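You operate a simulated robot arm through the tools that you are given. There is no shell and no other tool. Be economical: measure what you need, move in short steps, check, and stop when the job is done.

You run a simulated two-armed robot. Do the job below in one go: nothing can be reset, and whatever is moved stays where it is left.

TASK
Pick up the bottle labelled "Glass Cleaner" from the desk with one hand, pass it to the other hand and put it on the top of the sideboard. Press the play button three times. Press the set-top box power button to switch it off. Close the black dot glass door. Take the gold bauble and leave it on the tape measure. Take the silver-footed candle holder on the coffee table and put it away on the mantel. Take the polishing pad and leave it on the top of the bookcase. Stack the parcel marked "Mandla" from the dining table on top of the parcel that says "Nuretsu". Take the pump bottle and put it on the window sill. Any order will do. Set down upright: what you pick out, gold bauble, silver-footed candle holder, polishing pad, pump bottle.

It is judged by the outcome, as a careful person would: the job done as asked, and still so three seconds after it is handed in. It fails if anything else is knocked over, pushed out of place, dropped, spilled or broken.

THE ROBOT
Two 7-joint arms with two-finger parallel grippers on one trunk, on a base that drives. Base frame: it is fixed to the floor where the robot stands at the start and does not move with it; the origin is under the middle of the robot, x ahead of it, y to its left, z up; the surface under the hand at the start is at about z = 760. Units: mm, rad, N and s.
The left shoulder is at the start at [110, 174, 1082], the right one opposite. With the tool pointing down near the work surface each hand reaches from about 320 to 740 mm from the robot's upright axis, wherever it stands, measured 20 degrees to its own side. Places, roughly: black dot glass door [-2200, 2800, 1700]; glass cleaner bottle, purple spray bottle [500, 0, 750]; gold bauble (4x4x6 cm) [-800, 3100, 500]; mantel (123x17 cm) [-1300, 4860, 920]; parcel [0, -1750, 750]; play button [-2400, -1200, 600]; polishing pad (5x5x5 cm) [600, 5100, 400]; pump bottle [250, -3250, 1000]; set-top box power button [-2300, -800, 300]; silver-footed candle holder (6x6x8 cm) [-700, 3200, 500]; tape measure (5x5x2 cm) [-900, 3200, 500]; top of the bookcase (84x26 cm) [280, 5220, 1240]; top of the sideboard [-2500, 3500, 500]; window sill [-1100, -3300, 900]. Payload 3.6 kg a hand.
The tool frame of a hand sits at the grasp point between the pads (the TCP): z along the fingers, y along the line on which they close. The tips reach 30 mm beyond it. The gripper opens to 110 mm. The fingers are 20 mm wide and 10 mm thick; the gripper's body (48 by 112 mm) begins 55 mm behind the TCP.
Orientation is that of the tool frame in the base frame, as [roll, pitch, yaw] about the fixed x, y, z axes, in that order (R = Rz(yaw) Ry(pitch) Rx(roll)). With the fingers straight down and closing along the base's y, the tool's x points along the base's -x, its y along +y and its z along -z.

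THE INTERFACE
- The arms move only by the tool step_arm. It takes "left_increments", "right_increments" or both (then of equal length, played together; a hand with none holds still); each is a list of rows, each a list of 7 numbers: the shift along the tool's x, y, z in units of 50 mm (1.0 is 50 mm), then the turn, a rotation vector about the tool's x, y, z in units of 4 degrees (1.0 is 4 degrees), then the opening in per cent of the stroke, from 0 (shut) to 100 (fully open). In form: [[dx, dy, dz, rx, ry, rz, jaw], ...]. A call has 1 to 8 rows; each row shifts and turns the commanded pose from where the row before left it, along the tool's axes as they then stand. A call with a number of a shift or a turn outside -1 to 1 is refused whole. A row lasts 0.2 s, in which the tool goes at most 50 mm and 0.15 rad; a call with a longer step from one row to the next is refused whole, and so is a gripper value outside its range. A pose out of reach is approached as far as the arm can. The call stops where the force on the tool passes 40 N (or 10 N more than at its start, if that is more) or the arm is blocked; 0.2 s more then pass. Each finger travels about 153 mm/s and halts on what it meets, pressing with about 42 N; the grip force reading is that of the motor and also rises with nothing between the fingers. The clock runs only during rows and for 0.2 s after the last one: add rows that do not move to give the fingers time. It gives the time, the measured TCP pose, the force on the tool (base axes), the opening and the grip force at its end, in the units of the frame above (readings bear some noise), with the torque about the TCP (base axes, N m) and any sound that the robot's microphone picked up, and new pictures: "show" is both (left out), scene, wrist or none (wrist: the cameras of the hands that moved).
- Cameras (640 x 400 px; columns grow to the right, rows downward): "scene" is now at [208.9, -6.7, 1243]; the picture's right is [-0.07, -1.00, 0.00], its down [-0.66, 0.05, -0.75] and it looks along [0.75, -0.06, -0.66] (base axes); focal length 221 px, centre (320, 200). "left" rides on the left gripper at [72, -17, -103] in its tool frame; the picture's right is [0.23, 0.97, 0.00], its down [-0.76, 0.18, -0.62] and it looks along [-0.61, 0.14, 0.78] (tool axes); focal length 222 px, centre (320, 200). "right" rides on the right gripper at [72, 17, -103] in its tool frame; the picture's right is [-0.23, 0.97, 0.00], its down [-0.76, -0.18, -0.62] and it looks along [-0.61, -0.14, 0.78] (tool axes); focal length 222 px, centre (320, 200). There is no depth. A picture from a camera that has moved, and an enlarged one, comes with that camera's place and axes in the base frame and with its lens.
- move_column(by): slides the trunk up (or, below 0, down) by that many mm; the arms and the scene camera ride with it, the base frame stays. It gives what a move gives, with no picture.
- steer(legs): drives the robot by 1 to 6 legs, each [ahead, left, turn to the left] in mm, mm and rad, along the robot's own axes; the way and the turn of a leg run together, so that a leg with both is an arc; at most 1500 mm and 3.142 rad a leg. The arms and the cameras ride along, it lands a little off, and it stops where it bumps. It gives what a move gives, and a new picture of the scene camera.
- pan_tilt(pan, tilt): turns the head with the scene camera to pan (to the left, within 1.501 rad either way) and tilt (down, from -0.506 to 1.204), counted from straight ahead of the robot. It gives what a move gives, and a new picture of the scene camera.
- inspect(camera, box): a new picture of the part [left, top, right, bottom] of that camera's present view, enlarged. The clock stands still meanwhile.
- job_done(): hands the job in; it is judged then, once.

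Go step by step. Nothing tells you exact positions but the pictures and the camera data: compare them with the known pose of the tool, close in by small moves and look again before you grip or let go. The budget is 483 turns and 360 pictures, counting those below and the enlarged ones. Unless the task says otherwise, let go and move clear before handing in.

The tools are called as a command line: name --argument value ..., lists and objects as JSON in quotes. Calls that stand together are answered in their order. step_arm: Moves the arms, as the interface text tells. Its arguments: {"type":"object","properties":{"left_increments":{"type":"array","items":{"type":"array","items":{"type":"number"}}},"right_increments":{"type":"array","items":{"type":"array","items":{"type":"number"}}},"show":{"type":"string","enum":["both","scene","wrist","none"]}},"required":[]} The other tools are called the same way: move_column (by) slides the trunk up or down; steer (legs) drives the base; pan_tilt (pan, tilt) turns the head that bears the scene camera; inspect (camera, box) takes an enlarged picture of a part of a camera's view; job_done () hands the job in.

At the start:

```text
time: 0.0
left_position: [418.9, 200.6, 1055.1]
left_orientation: [3.139, -0.001, -3.14]
left_contact_force: [-0.7, -0.5, 0.5]
left_ft_torque: [-0.01, 0.02, -0.02]
left_width: 109.8
left_grip_force: 0.1
right_position: [444.6, -198.6, 1055.0]
right_orientation: [-3.141, -0.002, -3.142]
right_contact_force: [-0.3, -0.9, -0.4]
right_ft_torque: [0.01, 0.02, -0.01]
right_width: 110.2
right_grip_force: 0.2
trunk travel left (down, up): [-200.0, 563.0]
robot x, y, heading: [2.0, -0.5, 0.0]
head pan, tilt: [-0.075, 0.721]
```

scene: 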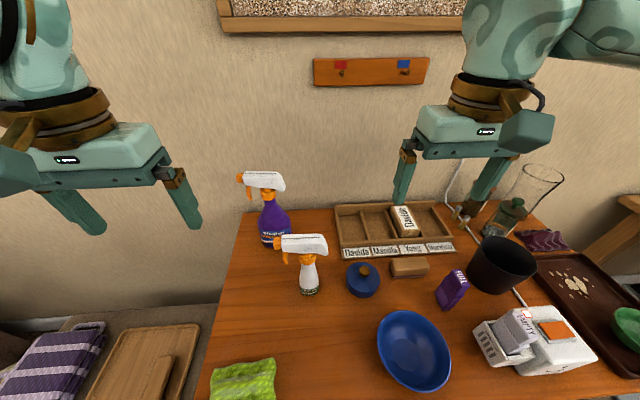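
right: 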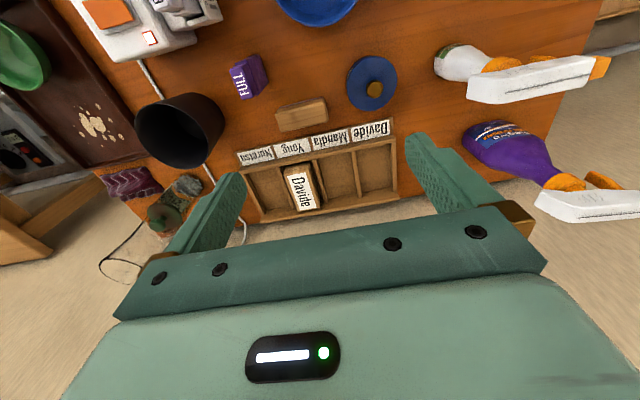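
left: 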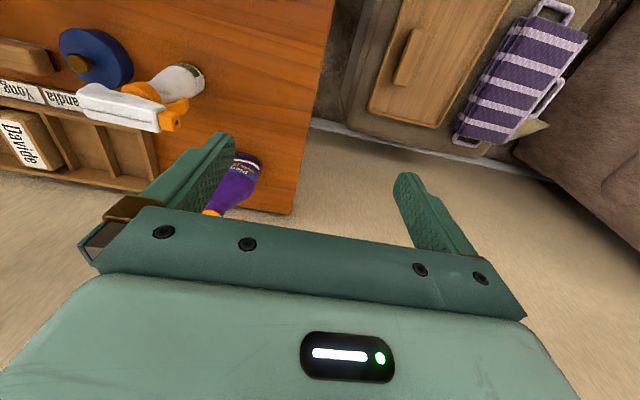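

I see two spray bottles on the desk, a purple one and a white one; I need to read the labels first.

inspect --camera "scene" --box '[225, 160, 345, 310]'

inspect --camera "right" --box '[420, 30, 620, 230]'

```text
2.67 times, centred on (285, 235) of scene
camera zoom: at [208.9, -6.7, 1243.0], right [-0.07, -1.0, 0.0], down [-0.66, 0.05, -0.75], along [0.75, -0.06, -0.66], focal length 590 px, centre (413, 107)
```

zoom: 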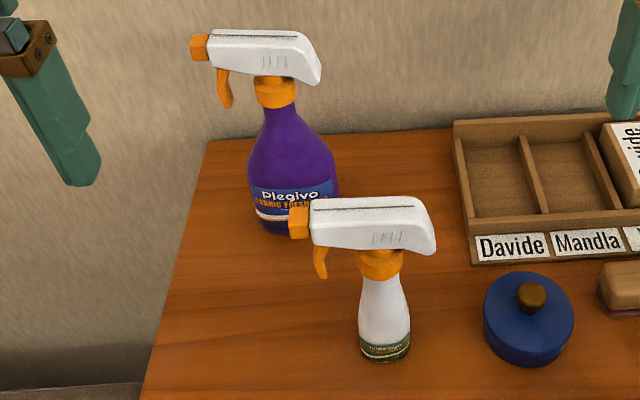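

```text
2.00 times, centred on (520, 130) of right
camera zoom: at [372.5, -180.8, 1159.2], right [0.23, 0.97, 0.0], down [0.76, -0.18, 0.62], along [0.61, -0.14, -0.78], focal length 444 px, centre (-80, 340)
```

zoom: 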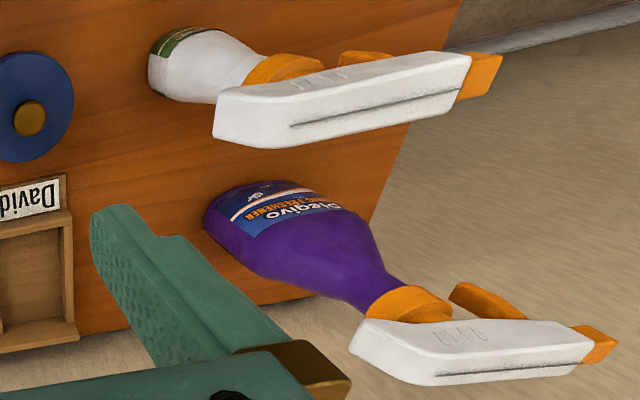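

The purple one says "Fabric Freshener"; I check the white one's label more closely.

inspect --camera "scene" --box '[295, 275, 327, 300]'

inspect --camera "left" --box '[60, 50, 220, 150]'

```text
16.00 times, centred on (311, 288) of scene
camera zoom: at [208.9, -6.7, 1243.0], right [-0.07, -1.0, 0.0], down [-0.66, 0.05, -0.75], along [0.75, -0.06, -0.66], focal length 3540 px, centre (464, -1200)
```

zoom: 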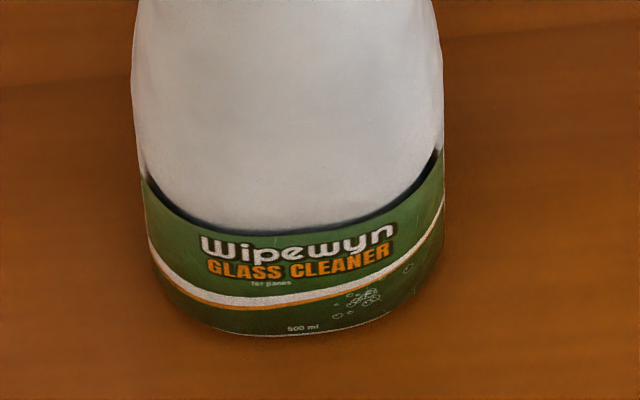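

```text
4.00 times, centred on (140, 100) of left
camera zoom: at [346.9, 183.4, 1159.3], right [-0.23, 0.97, 0.0], down [0.76, 0.18, 0.62], along [0.61, 0.14, -0.78], focal length 888 px, centre (1040, 600)
```

zoom: 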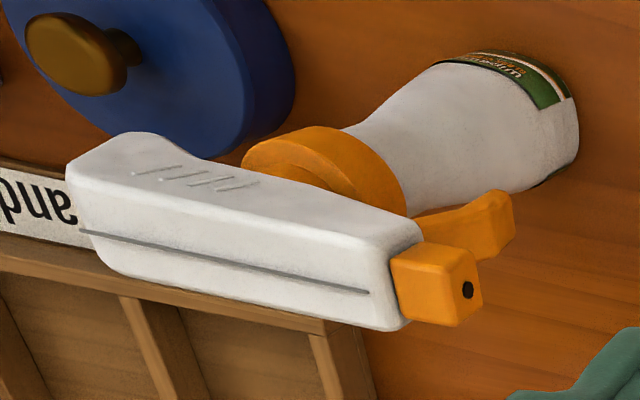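

The white bottle is the Glass Cleaner, base around (460,-2). I'll tilt the right hand forward to grip its body, from 38° below horizontal.

step_arm --right_increments '[[1, 0, 0, 0, 0, 0, 100], [1, 0, 0, 0, 0, 0, 100], [0, 0, 0, 0, -1, 0, 100], [0, 0, 0, 0, -1, 0, 100], [0, 0, 0, 0, -1, 0, 100], [0, 0, 0, 0, -1, 0, 100], [0, 0, 0, 0, -1, 0, 100], [0, 0, 0, 0, -1, 0, 100]]' --show "none"

step_arm --right_increments '[[0, 0, 0, 0, -1, 0, 100], [0, 0, 0, 0, -1, 0, 100], [0, 0, 0, 0, -1, 0, 100], [0, 0, 0, 0, -1, 0, 100], [0, 0, 0, 0, -1, 0, 100], [0, 0, 0, 0, -1, 0, 100], [0, 0, 0, 0, -1, 0, 100]]' --show "both"

```text
time: 1.8
left_position: [417.6, 200.9, 1056.7]
left_orientation: [-3.142, 0.0, -3.14]
left_contact_force: [0.0, 0.2, 0.4]
left_ft_torque: [0.0, 0.02, -0.04]
left_width: 109.9
left_grip_force: 0.1
right_position: [359.7, -193.3, 1071.3]
right_orientation: [3.14, 0.418, 3.142]
right_contact_force: [-0.2, 0.6, 0.7]
right_ft_torque: [-0.03, 0.02, 0.05]
right_width: 110.1
right_grip_force: 0.0
right hand out of reach, approached as far as the arm can: row 7, 8
trunk travel left (down, up): [-200.0, 563.0]
robot x, y, heading: [-0.2, 4.4, -0.001]
head pan, tilt: [-0.075, 0.721]
```

```text
time: 3.4
left_position: [419.1, 200.5, 1055.7]
left_orientation: [-3.14, 0.001, -3.14]
left_contact_force: [0.3, 0.3, -0.1]
left_ft_torque: [0.02, 0.04, -0.01]
left_width: 110.1
left_grip_force: 0.0
right_position: [419.5, -172.2, 1132.9]
right_orientation: [-3.141, 0.907, 3.141]
right_contact_force: [-0.1, -1.1, 0.9]
right_ft_torque: [0.0, 0.02, 0.0]
right_width: 110.1
right_grip_force: 0.0
right hand out of reach, approached as far as the arm can: row 1, 2, 3, 4, 5, 6, 7
trunk travel left (down, up): [-200.0, 563.0]
robot x, y, heading: [-0.2, -1.2, 0.003]
head pan, tilt: [-0.075, 0.721]
camera scene: at [208.8, -6.5, 1243.0], right [-0.07, -1.0, 0.0], down [-0.66, 0.05, -0.75], along [0.75, -0.06, -0.66], focal length 221 px, centre (320, 200)
camera right: at [294.2, -154.7, 1139.1], right [0.14, 0.97, 0.18], down [-0.02, -0.18, 0.98], along [0.99, -0.14, 0.0], focal length 222 px, centre (320, 200)
```

scene: 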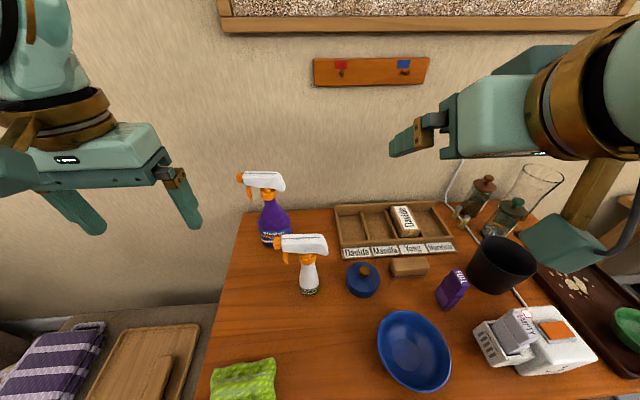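
right: 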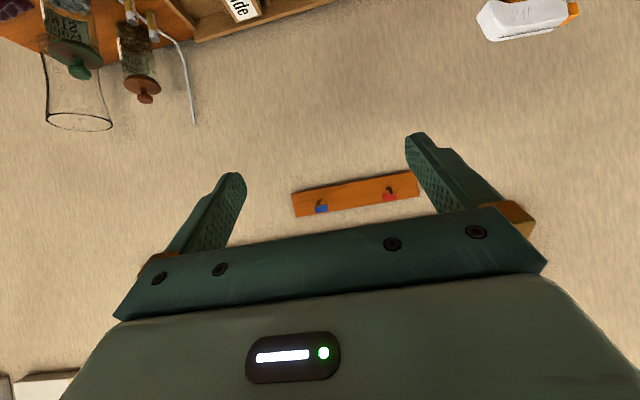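

The pose is too near the shoulder, so I back the base by 150 mm to give the arm room.

steer --legs '[[-150, 0, 0]]'

step_arm --right_increments '[[0, 0, 0, 0, 0, 0, 100]]' --show "none"

```text
time: 4.8
left_position: [267.4, 201.1, 1056.2]
left_orientation: [3.141, 0.001, -3.141]
left_contact_force: [-0.9, -0.2, 0.1]
left_ft_torque: [0.03, -0.03, -0.02]
left_width: 109.9
left_grip_force: 0.1
right_position: [268.1, -171.8, 1133.2]
right_orientation: [-3.141, 0.907, -3.141]
right_contact_force: [0.2, -0.2, 0.9]
right_ft_torque: [-0.01, -0.01, -0.02]
right_width: 110.0
right_grip_force: 0.2
trunk travel left (down, up): [-200.0, 563.0]
robot x, y, heading: [-151.5, -2.3, 0.001]
head pan, tilt: [-0.075, 0.721]
camera scene: at [57.3, -6.7, 1243.3], right [-0.08, -1.0, 0.0], down [-0.66, 0.05, -0.75], along [0.75, -0.06, -0.66], focal length 221 px, centre (320, 200)
```

scene: 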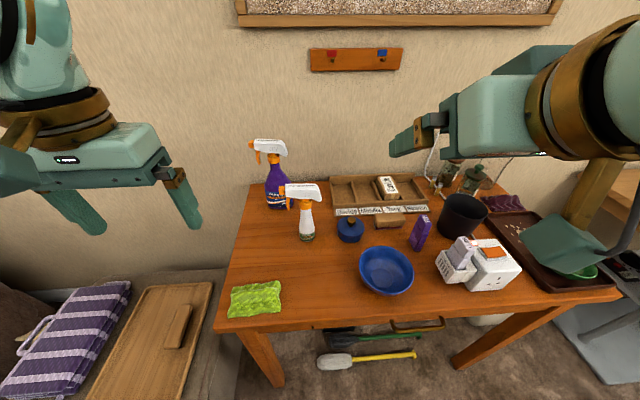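

```text
time: 5.2
left_position: [268.8, 200.0, 1055.6]
left_orientation: [3.141, -0.002, 3.141]
left_contact_force: [0.1, 0.3, -1.5]
left_ft_torque: [-0.01, 0.01, 0.0]
left_width: 110.1
left_grip_force: 0.0
right_position: [269.0, -172.4, 1133.7]
right_orientation: [3.14, 0.906, 3.141]
right_contact_force: [-0.6, 0.5, -0.6]
right_ft_torque: [-0.02, -0.05, 0.03]
right_width: 110.2
right_grip_force: 0.1
trunk travel left (down, up): [-200.0, 563.0]
robot x, y, heading: [-151.3, -1.0, 0.0]
head pan, tilt: [-0.075, 0.721]
```

Now I move the right hand to a pre-grasp 120 mm short of the bottle along the tool axis.

step_arm --right_increments '[[0.414, 0.491, 0.674, 0, 0, 0, 100], [0.414, 0.491, 0.674, 0, 0, 0, 100], [0.414, 0.491, 0.674, 0, 0, 0, 100], [0.414, 0.491, 0.674, 0, 0, 0, 100], [0.414, 0.491, 0.674, 0, 0, 0, 100], [0.414, 0.491, 0.674, 0, 0, 0, 100], [0.414, 0.491, 0.674, 0, 0, 0, 100]]'

```text
time: 6.8
left_position: [269.8, 201.2, 1055.8]
left_orientation: [-3.141, 0.0, -3.141]
left_contact_force: [-0.1, 0.6, -0.3]
left_ft_torque: [-0.01, 0.0, 0.0]
left_width: 110.0
left_grip_force: 0.0
right_position: [371.9, 2.4, 874.9]
right_orientation: [3.141, 0.906, 3.141]
right_contact_force: [0.4, 0.8, 0.3]
right_ft_torque: [0.01, 0.01, -0.02]
right_width: 109.7
right_grip_force: 0.1
right hand out of reach, approached as far as the arm can: row 1
trunk travel left (down, up): [-200.0, 563.0]
robot x, y, heading: [-149.8, -0.9, 0.003]
head pan, tilt: [-0.075, 0.721]
camera scene: at [59.4, -6.0, 1242.8], right [-0.08, -1.0, 0.0], down [-0.66, 0.05, -0.75], along [0.75, -0.06, -0.66], focal length 221 px, centre (320, 200)
camera right: at [245.4, 18.6, 880.2], right [0.14, 0.97, 0.18], down [-0.02, -0.18, 0.98], along [0.99, -0.14, -0.01], focal length 222 px, centre (320, 200)
```

scene: 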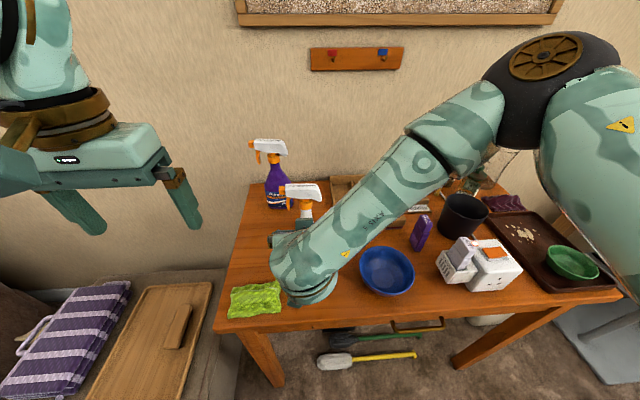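
right: 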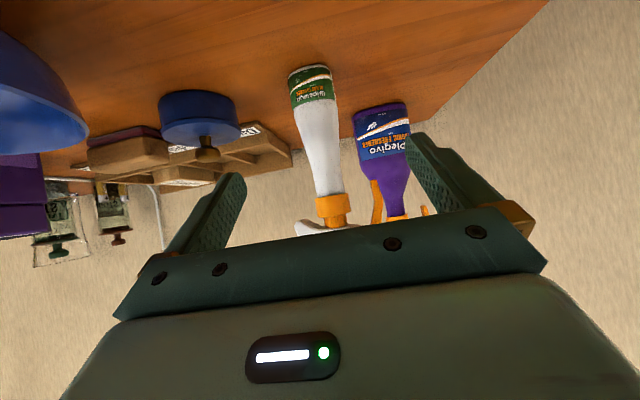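

The bottle lies dead ahead at about (463,1); I advance along the tool axis to it.

step_arm --right_increments '[[0, 0, 0.56, 0, 0, 0, 100], [0, 0, 0.56, 0, 0, 0, 100], [0, 0, 0.56, 0, 0, 0, 100], [0, 0, 0.56, 0, 0, 0, 100]]' --show "wrist"

```text
time: 7.8
left_position: [268.7, 199.8, 1055.5]
left_orientation: [-3.138, 0.001, -3.141]
left_contact_force: [0.0, -0.8, -0.2]
left_ft_torque: [0.01, 0.03, 0.04]
left_width: 110.0
left_grip_force: 0.0
right_position: [459.8, 1.4, 807.2]
right_orientation: [-3.141, 0.905, -3.141]
right_contact_force: [0.2, 0.7, 0.7]
right_ft_torque: [-0.04, 0.03, -0.02]
right_width: 110.1
right_grip_force: 0.1
trunk travel left (down, up): [-200.0, 563.0]
robot x, y, heading: [-151.8, -2.5, -0.007]
head pan, tilt: [-0.075, 0.721]
camera right: at [333.4, 18.5, 813.0], right [0.14, 0.97, 0.18], down [-0.02, -0.18, 0.98], along [0.99, -0.14, -0.01], focal length 222 px, centre (320, 200)
```

right: 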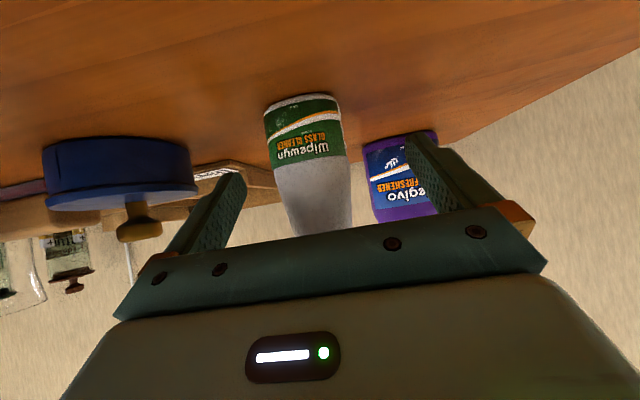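

The bottle is between the fingers; close the grip.

step_arm --right_increments '[[0, 0, 0.1, 0, 0, 0, 60], [0, 0, 0, 0, 0, 0, 40], [0, 0, 0, 0, 0, 0, 20], [0, 0, 0, 0, 0, 0, 0], [0, 0, 0, 0, 0, 0, 0], [0, 0, 0, 0, 0, 0, 0]]' --show "wrist"

```text
time: 9.2
left_position: [269.0, 200.9, 1056.5]
left_orientation: [-3.14, -0.001, -3.141]
left_contact_force: [0.0, 0.7, 0.1]
left_ft_torque: [-0.03, 0.0, -0.02]
left_width: 109.7
left_grip_force: 0.1
right_position: [463.2, 1.8, 804.0]
right_orientation: [-3.14, 0.906, -3.14]
right_contact_force: [0.1, -0.1, -0.1]
right_ft_torque: [-0.02, -0.05, 0.0]
right_width: 41.7
right_grip_force: 42.3
trunk travel left (down, up): [-200.0, 563.0]
robot x, y, heading: [-149.4, -1.7, 0.006]
head pan, tilt: [-0.075, 0.721]
camera right: at [336.4, 18.8, 809.6], right [0.14, 0.97, 0.18], down [-0.02, -0.18, 0.98], along [0.99, -0.14, -0.01], focal length 222 px, centre (320, 200)
```

right: 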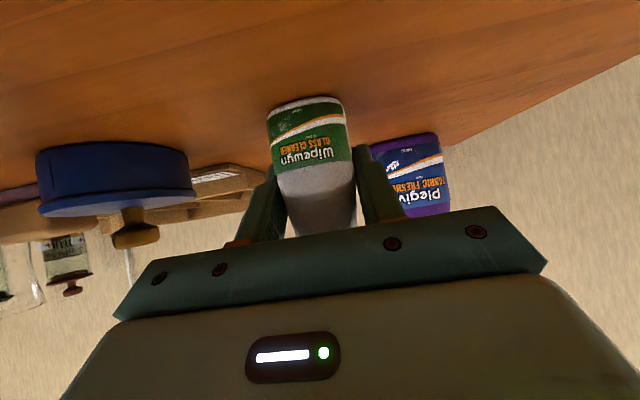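

Gripped at 41.7 mm. I lift straight up by 150 mm.

step_arm --right_increments '[[-0.2, 0, -0.155, 0, 0, 0, 0], [-0.474, 0, -0.37, 0, 0, 0, 0], [-0.474, 0, -0.37, 0, 0, 0, 0], [-0.474, 0, -0.37, 0, 0, 0, 0], [-0.474, 0, -0.37, 0, 0, 0, 0], [-0.274, 0, -0.215, 0, 0, 0, 0]]' --show "both"

```text
time: 10.6
left_position: [270.1, 200.4, 1056.3]
left_orientation: [3.141, 0.0, 3.14]
left_contact_force: [0.5, 0.0, -0.3]
left_ft_torque: [0.0, 0.01, -0.01]
left_width: 109.8
left_grip_force: 0.0
right_position: [461.6, 1.7, 950.9]
right_orientation: [-3.142, 0.903, -3.14]
right_contact_force: [-0.3, -0.6, -1.4]
right_ft_torque: [-0.03, 0.0, 0.01]
right_width: 42.0
right_grip_force: 42.0
trunk travel left (down, up): [-200.0, 563.0]
robot x, y, heading: [-148.9, 1.4, 0.005]
head pan, tilt: [-0.075, 0.721]
camera scene: at [58.9, -6.6, 1242.9], right [-0.07, -1.0, 0.0], down [-0.66, 0.05, -0.75], along [0.75, -0.06, -0.66], focal length 221 px, centre (320, 200)
camera right: at [337.4, 19.1, 957.6], right [0.14, 0.97, 0.18], down [-0.02, -0.18, 0.98], along [0.99, -0.14, -0.01], focal length 222 px, centre (320, 200)
```

scene: 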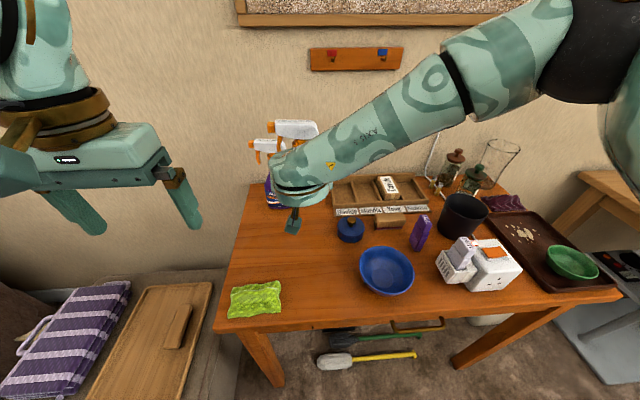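
right: 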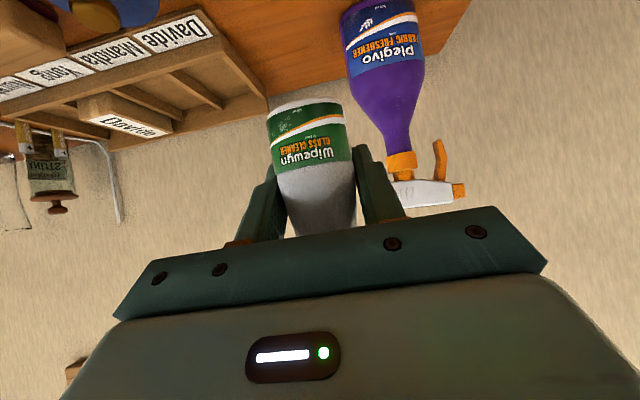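

Bottle lifted. I raise the left hand and turn it 90° so that it can close across the spray head from above.

step_arm --left_increments '[[0, 0, -0.36, 0, 0, 1, 100], [0, 0, -0.36, 0, 0, 1, 100], [0, 0, -0.36, 0, 0, 1, 100], [0, 0, -0.36, 0, 0, 1, 100], [0, 0, -0.36, 0, 0, 1, 100], [0, 0, -0.36, 0, 0, 1, 100], [0, 0, -0.36, 0, 0, 1, 100], [0, 0, -0.36, 0, 0, 1, 100]]' --show "none"

step_arm --left_increments '[[0, 0, 0, 0, 0, 1, 80], [0, 0, 0, 0, 0, 1, 80], [0, 0, 0, 0, 0, 1, 80], [0, 0, 0, 0, 0, 1, 80], [0, 0, 0, 0, 0, 1, 80], [0, 0, 0, 0, 0, 1, 80], [0, 0, 0, 0, 0, 1, 80], [0, 0, 0, 0, 0, 1, 80]]' --show "none"

step_arm --left_increments '[[0, 0, 0, 0, 0, 1, 80], [0, 0, 0, 0, 0, 1, 80], [0, 0, 0, 0, 0, 1, 80], [0, 0, 0, 0, 0, 1, 80], [0, 0, 0, 0, 0, 1, 80], [0, 0, 0, 0, 0, 1, 80], [0, 0, 0, 0, 0, 0.5, 80]]' --show "both"

```text
time: 12.4
left_position: [289.6, 251.9, 1100.1]
left_orientation: [3.14, 0.005, 2.654]
left_contact_force: [0.6, -0.1, 0.3]
left_ft_torque: [0.02, 0.0, -0.02]
left_width: 110.0
left_grip_force: 0.0
left hand out of reach, approached as far as the arm can: row 3, 4, 5, 6, 7, 8
right_position: [463.3, 0.9, 951.4]
right_orientation: [3.141, 0.906, 3.141]
right_contact_force: [0.1, -0.4, -2.4]
right_ft_torque: [0.0, 0.01, 0.08]
right_width: 42.0
right_grip_force: 42.0
trunk travel left (down, up): [-200.0, 563.0]
robot x, y, heading: [-150.4, 0.8, -0.003]
head pan, tilt: [-0.075, 0.721]
```

```text
time: 14.2
left_position: [290.3, 251.4, 1098.2]
left_orientation: [3.139, 0.003, 2.096]
left_contact_force: [0.0, 0.5, 0.5]
left_ft_torque: [-0.02, -0.01, 0.02]
left_width: 87.8
left_grip_force: 0.0
right_position: [463.9, 2.3, 951.7]
right_orientation: [-3.138, 0.903, 3.14]
right_contact_force: [0.5, -0.1, -2.9]
right_ft_torque: [-0.02, -0.03, 0.04]
right_width: 41.9
right_grip_force: 42.0
trunk travel left (down, up): [-200.0, 563.0]
robot x, y, heading: [-148.0, 0.1, 0.001]
head pan, tilt: [-0.075, 0.721]
```

```text
time: 15.8
left_position: [291.4, 251.3, 1100.2]
left_orientation: [3.138, 0.003, 1.642]
left_contact_force: [-0.4, -0.1, 0.3]
left_ft_torque: [0.01, 0.02, -0.02]
left_width: 88.1
left_grip_force: 0.1
right_position: [463.7, 1.2, 950.9]
right_orientation: [3.141, 0.905, -3.141]
right_contact_force: [0.6, 0.6, -3.0]
right_ft_torque: [0.01, -0.02, -0.03]
right_width: 41.8
right_grip_force: 41.7
trunk travel left (down, up): [-200.0, 563.0]
robot x, y, heading: [-151.5, 1.3, 0.0]
head pan, tilt: [-0.075, 0.721]
camera scene: at [59.0, -6.6, 1242.9], right [-0.08, -1.0, 0.0], down [-0.66, 0.05, -0.75], along [0.75, -0.06, -0.66], focal length 221 px, centre (320, 200)
camera left: at [269.3, 322.3, 1202.8], right [0.96, 0.3, 0.0], down [0.23, -0.75, 0.62], along [0.19, -0.6, -0.78], focal length 222 px, centre (320, 200)
```

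scene: 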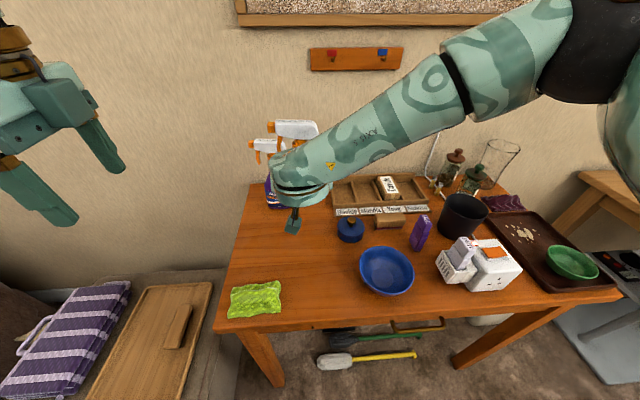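
left: 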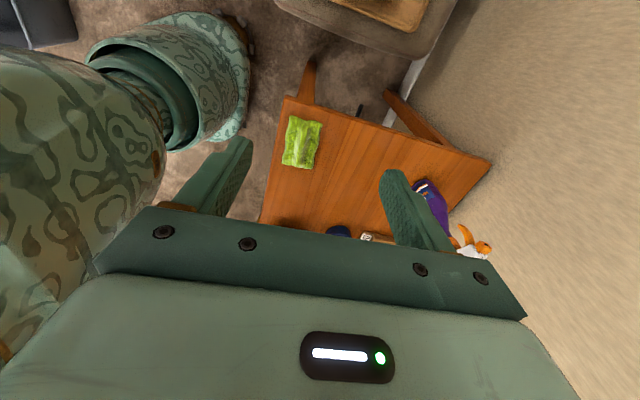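

Left reach is limited in height, so I lower the bottle 85 mm and bring the left hand over at the same time.

step_arm --right_increments '[[0.336, 0, 0.262, 0, 0, 0, 0], [0.336, 0, 0.262, 0, 0, 0, 0], [0.336, 0, 0.262, 0, 0, 0, 0], [0.336, 0, 0.262, 0, 0, 0, 0]]' --left_increments '[[0, 0, 0, 0, 0, 0.5, 80], [0, 0.8, 0, 0, 0, 0.5, 80], [0, 0.8, 0, 0, 0, 0, 80], [0, 0.8, 0, 0, 0, 0, 80]]' --show "scene"

```text
time: 16.8
left_position: [413.9, 253.3, 1098.6]
left_orientation: [3.14, 0.001, 1.573]
left_contact_force: [0.3, -1.1, 0.2]
left_ft_torque: [-0.01, 0.04, 0.0]
left_width: 87.9
left_grip_force: 0.0
right_position: [463.3, -0.7, 867.8]
right_orientation: [3.141, 0.904, 3.14]
right_contact_force: [0.0, -0.3, -2.6]
right_ft_torque: [0.01, 0.01, 0.0]
right_width: 41.7
right_grip_force: 41.9
trunk travel left (down, up): [-200.0, 563.0]
robot x, y, heading: [-156.0, 2.5, -0.004]
head pan, tilt: [-0.075, 0.721]
camera scene: at [60.6, -6.8, 1242.5], right [-0.07, -1.0, 0.0], down [-0.66, 0.05, -0.75], along [0.75, -0.06, -0.66], focal length 221 px, centre (320, 200)
```

scene: 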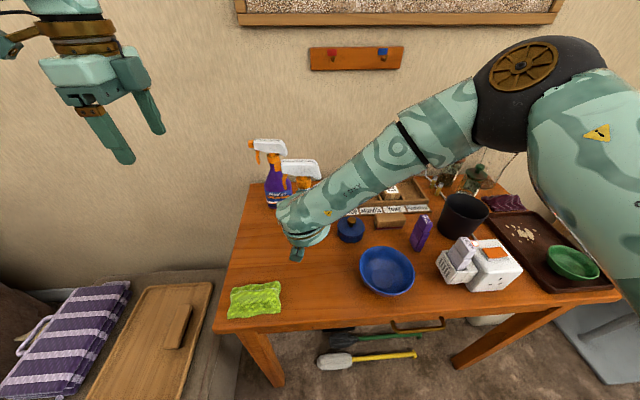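

Now I move the left hand above the spray head.

step_arm --left_increments '[[-0.96, 0.2, 0, 0, 0, 0, 80], [-0.96, 0.2, 0, 0, 0, 0, 80], [-0.96, 0.2, 0, 0, 0, 0, 80], [-0.96, 0.2, 0, 0, 0, 0, 80], [-0.96, 0.2, 0, 0, 0, 0, 80], [-0.16, 0, 0, 0, 0, 0, 80]]' --show "both"

```text
time: 18.2
left_position: [462.1, 4.9, 1100.7]
left_orientation: [3.139, 0.001, 1.572]
left_contact_force: [-0.1, 0.4, 0.1]
left_ft_torque: [-0.04, 0.01, 0.0]
left_width: 88.1
left_grip_force: 0.0
right_position: [463.4, 1.6, 868.3]
right_orientation: [-3.139, 0.903, -3.141]
right_contact_force: [0.7, 0.1, -1.8]
right_ft_torque: [-0.01, -0.04, -0.02]
right_width: 41.8
right_grip_force: 42.1
trunk travel left (down, up): [-200.0, 563.0]
robot x, y, heading: [-149.2, -6.1, 0.001]
head pan, tilt: [-0.075, 0.721]
camera scene: at [59.1, -5.9, 1242.9], right [-0.07, -1.0, 0.0], down [-0.66, 0.05, -0.75], along [0.75, -0.06, -0.66], focal length 221 px, centre (320, 200)
camera left: at [445.0, 77.4, 1204.6], right [0.97, 0.23, 0.0], down [0.18, -0.76, 0.62], along [0.14, -0.61, -0.78], focal length 222 px, centre (320, 200)
```

scene: 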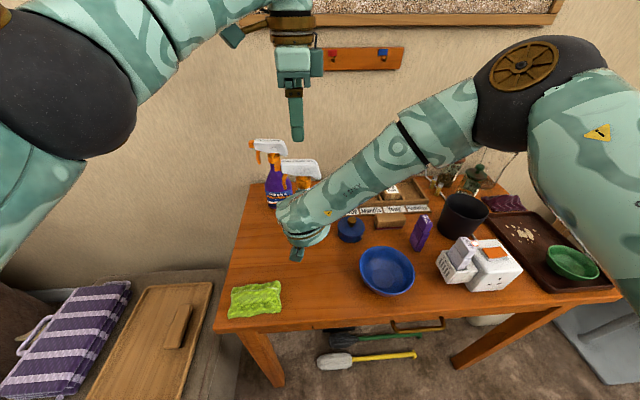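
left: 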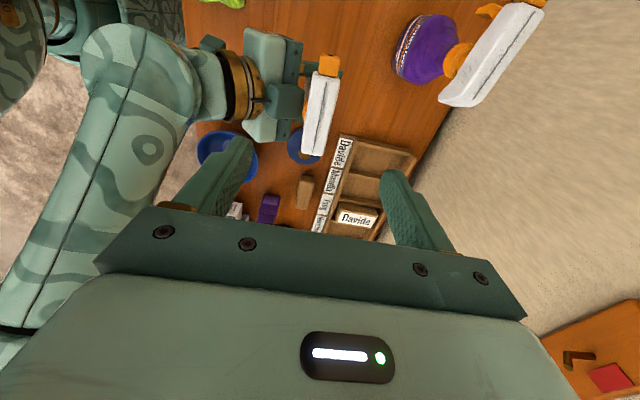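

The head lies at x≈459, y −26…+45, about 22 mm thick. I narrow the left jaw and descend onto it.

step_arm --left_increments '[[0, -0.05, 0.3, 0, 0, 0, 50], [0, 0, 0.4, 0, 0, 0, 50], [0, 0, 0.4, 0, 0, 0, 50], [0, 0, 0.4, 0, 0, 0, 50]]' --show "both"

```text
time: 19.2
left_position: [460.0, 4.8, 1024.3]
left_orientation: [3.138, 0.0, 1.574]
left_contact_force: [0.1, 0.3, 0.2]
left_ft_torque: [-0.01, 0.04, 0.0]
left_width: 55.2
left_grip_force: 0.2
right_position: [463.0, 0.4, 868.3]
right_orientation: [-3.141, 0.904, 3.141]
right_contact_force: [0.4, 0.8, -2.7]
right_ft_torque: [0.02, -0.01, 0.0]
right_width: 41.7
right_grip_force: 41.5
trunk travel left (down, up): [-200.0, 563.0]
robot x, y, heading: [-150.2, -2.3, 0.004]
head pan, tilt: [-0.075, 0.721]
camera scene: at [59.5, -6.7, 1242.8], right [-0.07, -1.0, 0.0], down [-0.66, 0.05, -0.75], along [0.75, -0.06, -0.66], focal length 221 px, centre (320, 200)
camera left: at [443.0, 76.5, 1128.3], right [0.97, 0.23, 0.0], down [0.18, -0.76, 0.62], along [0.15, -0.61, -0.78], focal length 222 px, centre (320, 200)
```

scene: 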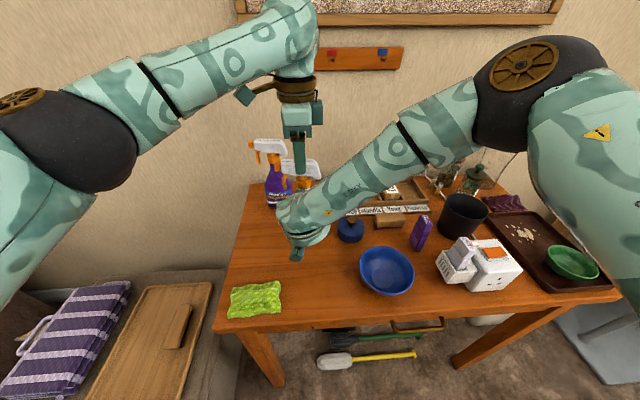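
left: 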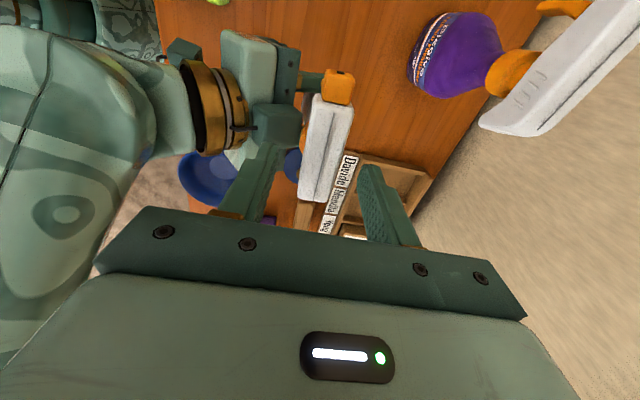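

Aligned; a little lower and close on the head.

step_arm --left_increments '[[0, 0, 0.27, 0, 0, 0, 50], [0, 0, 0.27, 0, 0, 0, 50], [0, 0, 0, 0, 0, 0, 30], [0, 0, 0, 0, 0, 0, 10], [0, 0, 0, 0, 0, 0, 0], [0, 0, 0, 0, 0, 0, 0]]' --show "both"

```text
time: 20.6
left_position: [460.3, 3.5, 998.9]
left_orientation: [3.14, 0.001, 1.572]
left_contact_force: [0.2, -0.9, 0.9]
left_ft_torque: [-0.26, 0.15, 0.64]
left_width: 24.0
left_grip_force: 42.0
right_position: [463.3, 1.4, 867.2]
right_orientation: [-3.14, 0.905, 3.139]
right_contact_force: [0.8, 2.2, -3.0]
right_ft_torque: [0.09, -0.09, -0.65]
right_width: 41.8
right_grip_force: 42.1
trunk travel left (down, up): [-200.0, 563.0]
robot x, y, heading: [-153.0, 0.3, 0.001]
head pan, tilt: [-0.075, 0.721]
camera scene: at [59.2, -6.7, 1242.9], right [-0.08, -1.0, 0.0], down [-0.66, 0.05, -0.75], along [0.75, -0.06, -0.66], focal length 221 px, centre (320, 200)
camera left: at [443.0, 76.7, 1102.7], right [0.97, 0.23, 0.0], down [0.18, -0.76, 0.62], along [0.14, -0.61, -0.78], focal length 222 px, centre (320, 200)
```

scene: 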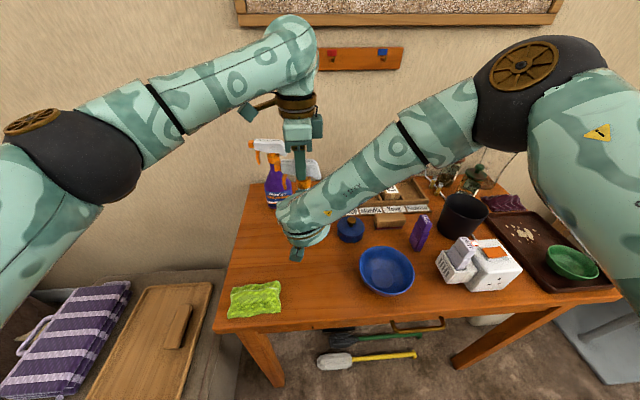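
left: 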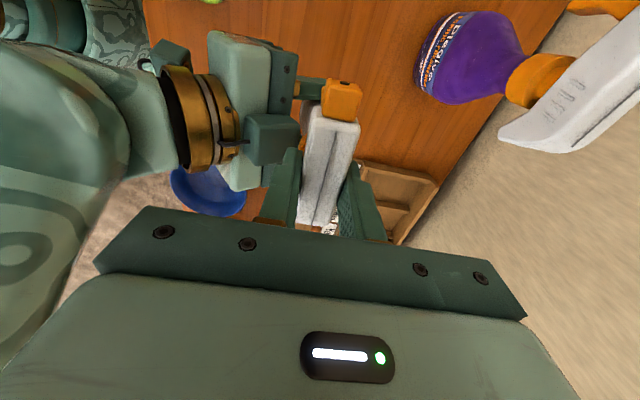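

Left holds the head firmly. Open the right hand and back it out along its axis.

step_arm --right_increments '[[0, 0, 0, 0, 0, 0, 40], [0, 0, 0, 0, 0, 0, 80], [0, 0, 0, 0, 0, 0, 80], [0, 0, -0.6, 0, 0, 0, 80], [0, 0, -0.9, 0, 0, 0, 80], [0, 0, -0.9, 0, 0, 0, 80], [0, 0, -0.9, 0, 0, 0, 80]]' --show "both"

```text
time: 22.2
left_position: [458.5, 4.5, 1001.1]
left_orientation: [3.137, 0.001, 1.572]
left_contact_force: [-0.5, -0.2, -0.3]
left_ft_torque: [0.06, -0.03, 0.0]
left_width: 23.7
left_grip_force: 42.2
right_position: [330.9, 6.5, 968.2]
right_orientation: [3.141, 0.907, 3.141]
right_contact_force: [-0.3, 0.0, 0.5]
right_ft_torque: [0.0, 0.01, -0.02]
right_width: 88.0
right_grip_force: 0.0
trunk travel left (down, up): [-200.0, 563.0]
robot x, y, heading: [-151.0, -6.1, 0.0]
head pan, tilt: [-0.075, 0.721]
camera scene: at [58.1, -6.7, 1243.2], right [-0.07, -1.0, 0.0], down [-0.66, 0.05, -0.75], along [0.75, -0.06, -0.66], focal length 221 px, centre (320, 200)
camera right: at [204.3, 22.3, 975.2], right [0.14, 0.97, 0.18], down [-0.02, -0.18, 0.98], along [0.99, -0.14, 0.0], focal length 222 px, centre (320, 200)
```

scene: 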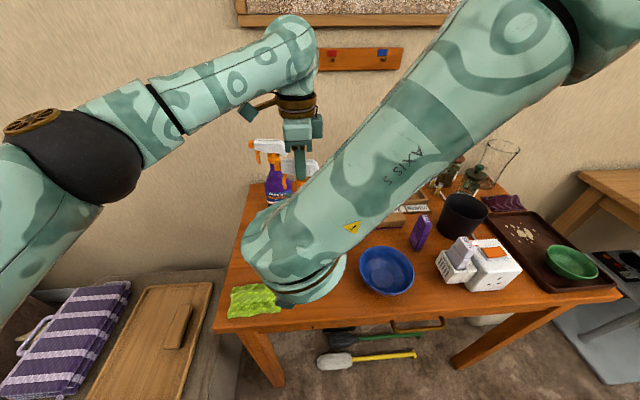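
right: 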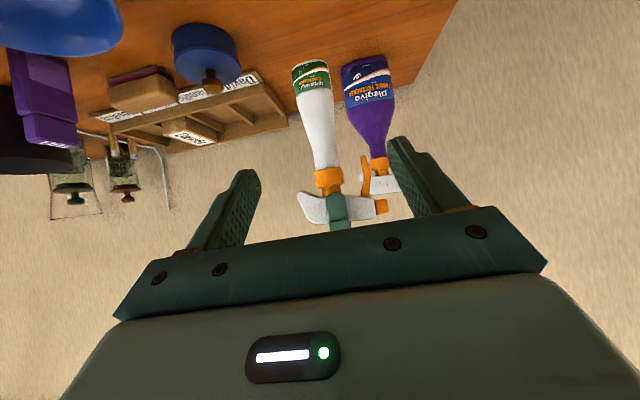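

Handover done. I lift the bottle with the left hand and swing the right hand back to its own side.

step_arm --left_increments '[[0, 0, -0.25, 0, 0, 0, 0], [0, 0, -0.25, 0, 0, 0, 0], [0, 0, -0.25, 0, 0, 0, 0], [0, 0, -0.25, 0, 0, 0, 0], [0, 0, -0.25, 0, 0, 0, 0], [0, 0, -0.25, 0, 0, 0, 0], [0, 0, -0.25, 0, 0, 0, 0], [0, 0, -0.15, 0, 0, 0, 0]]' --right_increments '[[0, -0.6, 0, 0, 0, 0, 80], [0, -0.6, 0, 0, 0, 0, 80], [0, -0.6, 0, 0, 1, 0, 80], [0, -0.6, 0, 0, 1, 0, 80], [0, -0.6, 0, 0, 1, 0, 80], [0, -0.6, 0, 0, 1, 0, 80], [0, -0.6, 0, 0, 1, 0, 80], [0, 0, 0, 0, 1, 0, 80]]' --show "none"

step_arm --right_increments '[[0, 0, 0, 0, 1, 0, 100], [0, 0, 0, 0, 1, 0, 100], [0, 0, 0, 0, 1, 0, 100], [0, 0, 0, 0, 1, 0, 100], [0, 0, 0, 0, 1, 0, 100], [0, 0, 0, 0, 1, 0, 100], [0, 0, 0, 0, 1, 0, 100]]' --show "none"

steer --legs '[[-400, 0, 0]]'

pan_tilt --pan 1.5 --tilt 0.4

```text
time: 24.0
left_position: [458.8, 4.8, 1093.3]
left_orientation: [3.138, -0.001, 1.574]
left_contact_force: [0.3, 0.2, -3.3]
left_ft_torque: [0.02, 0.02, -0.03]
left_width: 23.8
left_grip_force: 41.6
right_position: [331.2, -208.4, 970.3]
right_orientation: [-3.141, 0.485, -3.141]
right_contact_force: [-0.2, -0.1, 0.0]
right_ft_torque: [-0.03, -0.03, 0.01]
right_width: 88.0
right_grip_force: 0.1
trunk travel left (down, up): [-200.0, 563.0]
robot x, y, heading: [-152.4, -1.3, 0.003]
head pan, tilt: [-0.075, 0.721]
```

```text
time: 25.6
left_position: [459.1, 4.2, 1093.6]
left_orientation: [3.141, 0.001, 1.573]
left_contact_force: [-0.3, 0.3, -2.5]
left_ft_torque: [0.02, -0.02, 0.02]
left_width: 23.8
left_grip_force: 42.3
right_position: [333.5, -208.7, 968.6]
right_orientation: [3.142, -0.003, 3.141]
right_contact_force: [0.5, 0.1, 0.2]
right_ft_torque: [0.0, -0.01, 0.0]
right_width: 110.0
right_grip_force: 0.0
trunk travel left (down, up): [-200.0, 563.0]
robot x, y, heading: [-146.6, 2.8, 0.006]
head pan, tilt: [-0.075, 0.721]
```

```text
time: 27.5
left_position: [165.3, 6.6, 1095.8]
left_orientation: [3.137, -0.001, 1.581]
left_contact_force: [0.3, 1.1, -2.9]
left_ft_torque: [-0.07, 0.01, 0.0]
left_width: 23.6
left_grip_force: 41.5
right_position: [37.9, -207.1, 972.3]
right_orientation: [-3.141, 0.002, -3.135]
right_contact_force: [0.2, 0.3, 0.3]
right_ft_torque: [-0.06, 0.01, -0.01]
right_width: 110.0
right_grip_force: 0.0
trunk travel left (down, up): [-200.0, 563.0]
robot x, y, heading: [-438.2, -3.2, 0.008]
head pan, tilt: [-0.075, 0.721]
stopped in leg 1: the robot was blocked; the commanded pose is now the measured one
camera scene: at [-229.8, -7.7, 1242.4], right [-0.07, -1.0, 0.0], down [-0.66, 0.04, -0.75], along [0.75, -0.05, -0.66], focal length 221 px, centre (320, 200)
```

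scene: 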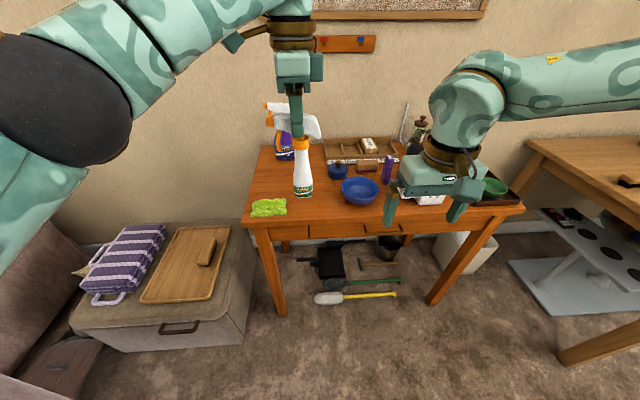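

```text
time: 29.2
left_position: [169.3, 5.6, 1093.2]
left_orientation: [3.141, 0.001, 1.575]
left_contact_force: [0.4, 0.8, -2.4]
left_ft_torque: [-0.04, 0.0, -0.01]
left_width: 23.6
left_grip_force: 41.6
right_position: [42.3, -208.1, 970.8]
right_orientation: [3.14, -0.003, -3.141]
right_contact_force: [0.4, 0.6, -0.6]
right_ft_torque: [-0.01, 0.02, -0.01]
right_width: 110.2
right_grip_force: 0.0
trunk travel left (down, up): [-200.0, 563.0]
robot x, y, heading: [-437.0, -3.6, 0.002]
head pan, tilt: [1.499, 0.4]
camera scene: at [-308.1, 91.2, 1271.6], right [1.0, -0.07, 0.0], down [-0.03, -0.39, -0.92], along [0.06, 0.92, -0.39], focal length 221 px, centre (320, 200)
```

scene: 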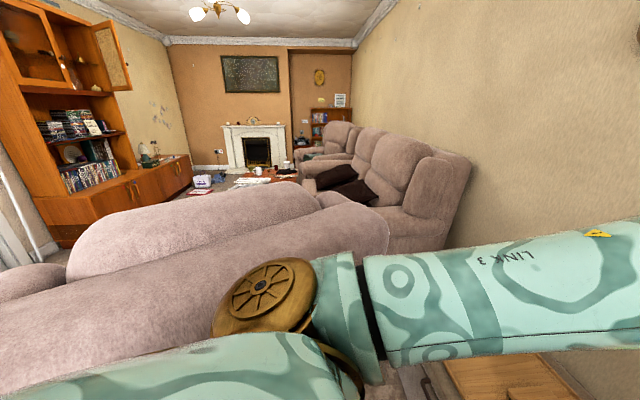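

There's a sofa to my left and something behind me. I look to the right for a way around.

pan_tilt --pan -1.5 --tilt 0.5

pan_tilt --pan 1.5 --tilt 1.0

```text
time: 31.8
left_position: [168.3, 5.0, 1092.9]
left_orientation: [3.14, 0.0, 1.576]
left_contact_force: [0.6, 0.1, -2.6]
left_ft_torque: [0.02, 0.01, -0.02]
left_width: 23.8
left_grip_force: 42.4
right_position: [42.0, -207.8, 968.6]
right_orientation: [-3.141, -0.004, 3.142]
right_contact_force: [-0.4, 1.5, -0.4]
right_ft_torque: [0.02, 0.04, -0.02]
right_width: 109.8
right_grip_force: 0.0
trunk travel left (down, up): [-200.0, 563.0]
robot x, y, heading: [-441.3, -0.4, 0.001]
head pan, tilt: [-1.499, 0.499]
camera scene: at [-308.0, -91.9, 1262.4], right [-1.0, -0.07, 0.0], down [-0.04, 0.48, -0.88], along [0.06, -0.88, -0.48], focal length 221 px, centre (320, 200)
```

scene: 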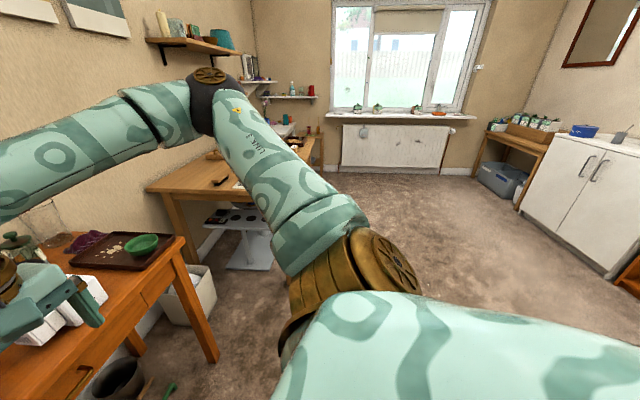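

```text
time: 34.4
left_position: [167.9, 4.3, 1092.5]
left_orientation: [3.139, 0.0, 1.576]
left_contact_force: [0.5, 0.0, -2.3]
left_ft_torque: [0.04, -0.01, 0.02]
left_width: 23.7
left_grip_force: 41.6
right_position: [40.7, -208.6, 970.6]
right_orientation: [3.141, -0.002, 3.141]
right_contact_force: [-0.4, -0.1, 0.4]
right_ft_torque: [-0.01, -0.02, 0.02]
right_width: 109.9
right_grip_force: 0.0
trunk travel left (down, up): [-200.0, 563.0]
robot x, y, heading: [-437.6, -3.1, 0.003]
head pan, tilt: [1.499, 1.0]
camera scene: at [-309.9, 68.3, 1221.4], right [1.0, -0.07, 0.0], down [-0.06, -0.84, -0.54], along [0.04, 0.54, -0.84], focal length 221 px, centre (320, 200)
```

scene: 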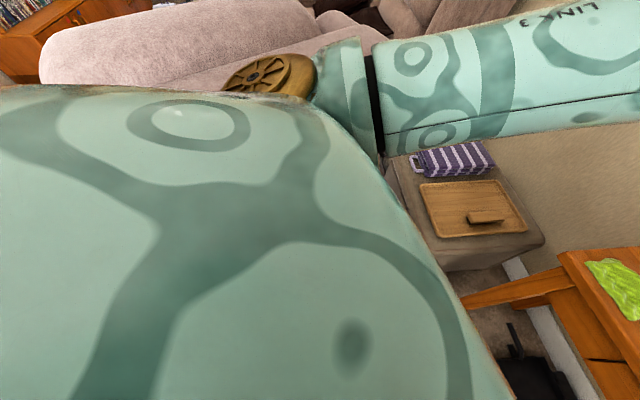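

South is open. I strafe right to the free floor and turn clockwise to face west so I can look around.

steer --legs '[[40, 0, 0], [0, -900, 0], [-150, 0, 0], [0, 0, -1.57]]'

pan_tilt --pan -1.2 --tilt 0.4

```text
time: 44.4
left_position: [-544.5, -1515.3, 1093.0]
left_orientation: [3.141, 0.002, 0.005]
left_contact_force: [0.0, -0.1, -2.7]
left_ft_torque: [0.0, 0.0, 0.0]
left_width: 23.8
left_grip_force: 42.2
right_position: [-757.6, -1388.6, 970.8]
right_orientation: [3.141, -0.004, 1.57]
right_contact_force: [0.4, -1.0, 0.7]
right_ft_torque: [0.03, -0.02, -0.02]
right_width: 109.7
right_grip_force: 0.0
trunk travel left (down, up): [-200.0, 563.0]
robot x, y, heading: [-548.6, -905.4, -1.571]
head pan, tilt: [1.499, 1.0]
camera scene: at [-483.2, -1039.9, 1221.4], right [-0.07, -1.0, 0.0], down [-0.84, 0.06, -0.54], along [0.54, -0.04, -0.84], focal length 221 px, centre (320, 200)
```

scene: 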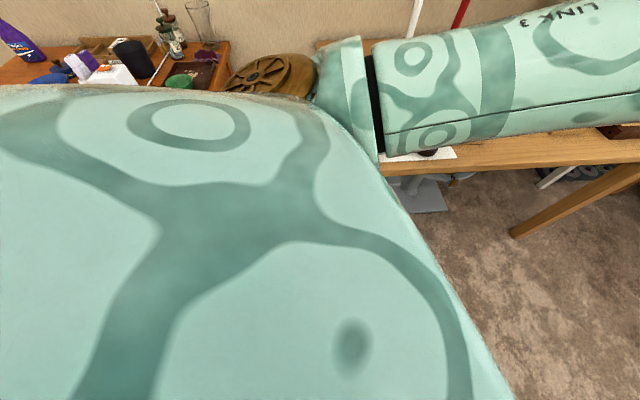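

```text
time: 46.8
left_position: [-544.6, -1514.9, 1093.7]
left_orientation: [3.14, 0.001, 0.007]
left_contact_force: [-0.2, -0.1, -2.0]
left_ft_torque: [0.01, 0.0, 0.0]
left_width: 23.6
left_grip_force: 41.7
right_position: [-758.1, -1389.2, 970.8]
right_orientation: [3.141, -0.005, 1.571]
right_contact_force: [-0.6, -0.5, -0.2]
right_ft_torque: [-0.02, -0.01, -0.02]
right_width: 110.0
right_grip_force: 0.1
trunk travel left (down, up): [-200.0, 563.0]
robot x, y, heading: [-548.8, -908.9, -1.57]
head pan, tilt: [-1.201, 0.4]
camera scene: at [-638.9, -1068.8, 1271.5], right [-0.36, 0.93, 0.0], down [0.36, 0.14, -0.92], along [-0.86, -0.33, -0.39], focal length 221 px, centre (320, 200)
```

scene: 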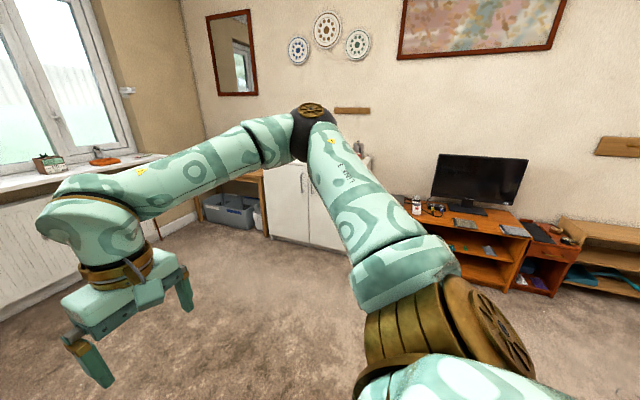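

Open floor here; I turn to face west and look north.

steer --legs '[[0, 0, -1.57]]'

pan_tilt --pan -0.9 --tilt 0.4

```text
time: 51.1
left_position: [-1159.6, -904.7, 1093.5]
left_orientation: [3.141, 0.0, -1.58]
left_contact_force: [-0.6, -0.8, -3.4]
left_ft_torque: [0.0, -0.01, 0.0]
left_width: 23.5
left_grip_force: 42.2
right_position: [-1029.5, -693.9, 970.9]
right_orientation: [3.141, -0.003, -0.011]
right_contact_force: [-0.5, 0.7, -0.2]
right_ft_torque: [0.01, -0.01, 0.02]
right_width: 109.9
right_grip_force: 0.0
trunk travel left (down, up): [-200.0, 563.0]
robot x, y, heading: [-550.5, -907.6, 3.129]
head pan, tilt: [-1.201, 0.4]
camera scene: at [-712.8, -818.9, 1271.5], right [0.94, 0.35, 0.0], down [0.14, -0.36, -0.92], along [-0.32, 0.86, -0.39], focal length 221 px, centre (320, 200)
```

scene: 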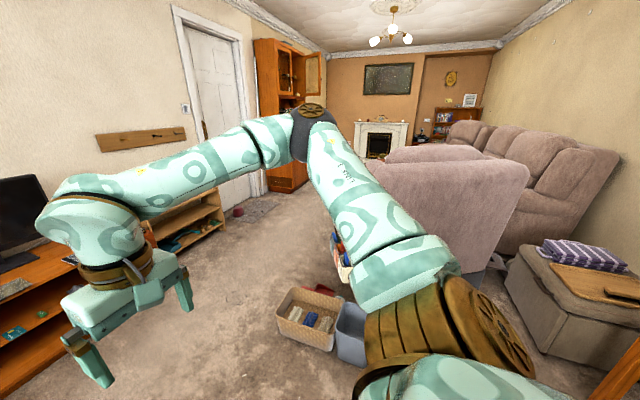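

```text
time: 51.9
left_position: [-1159.0, -905.0, 1093.6]
left_orientation: [3.14, 0.001, -1.579]
left_contact_force: [0.4, 0.2, -2.4]
left_ft_torque: [0.02, 0.02, 0.0]
left_width: 23.9
left_grip_force: 42.1
right_position: [-1029.3, -693.9, 971.1]
right_orientation: [3.141, -0.005, -0.013]
right_contact_force: [0.1, 0.4, 0.3]
right_ft_torque: [0.01, -0.04, -0.02]
right_width: 110.3
right_grip_force: 0.0
trunk travel left (down, up): [-200.0, 563.0]
robot x, y, heading: [-549.5, -909.0, 3.13]
head pan, tilt: [-0.901, 0.4]
camera scene: at [-736.9, -832.5, 1271.5], right [0.79, 0.61, 0.0], down [0.24, -0.31, -0.92], along [-0.56, 0.73, -0.39], focal length 221 px, centre (320, 200)
```

scene: 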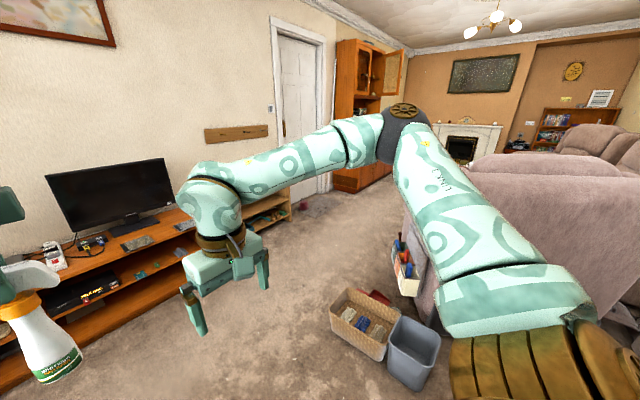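

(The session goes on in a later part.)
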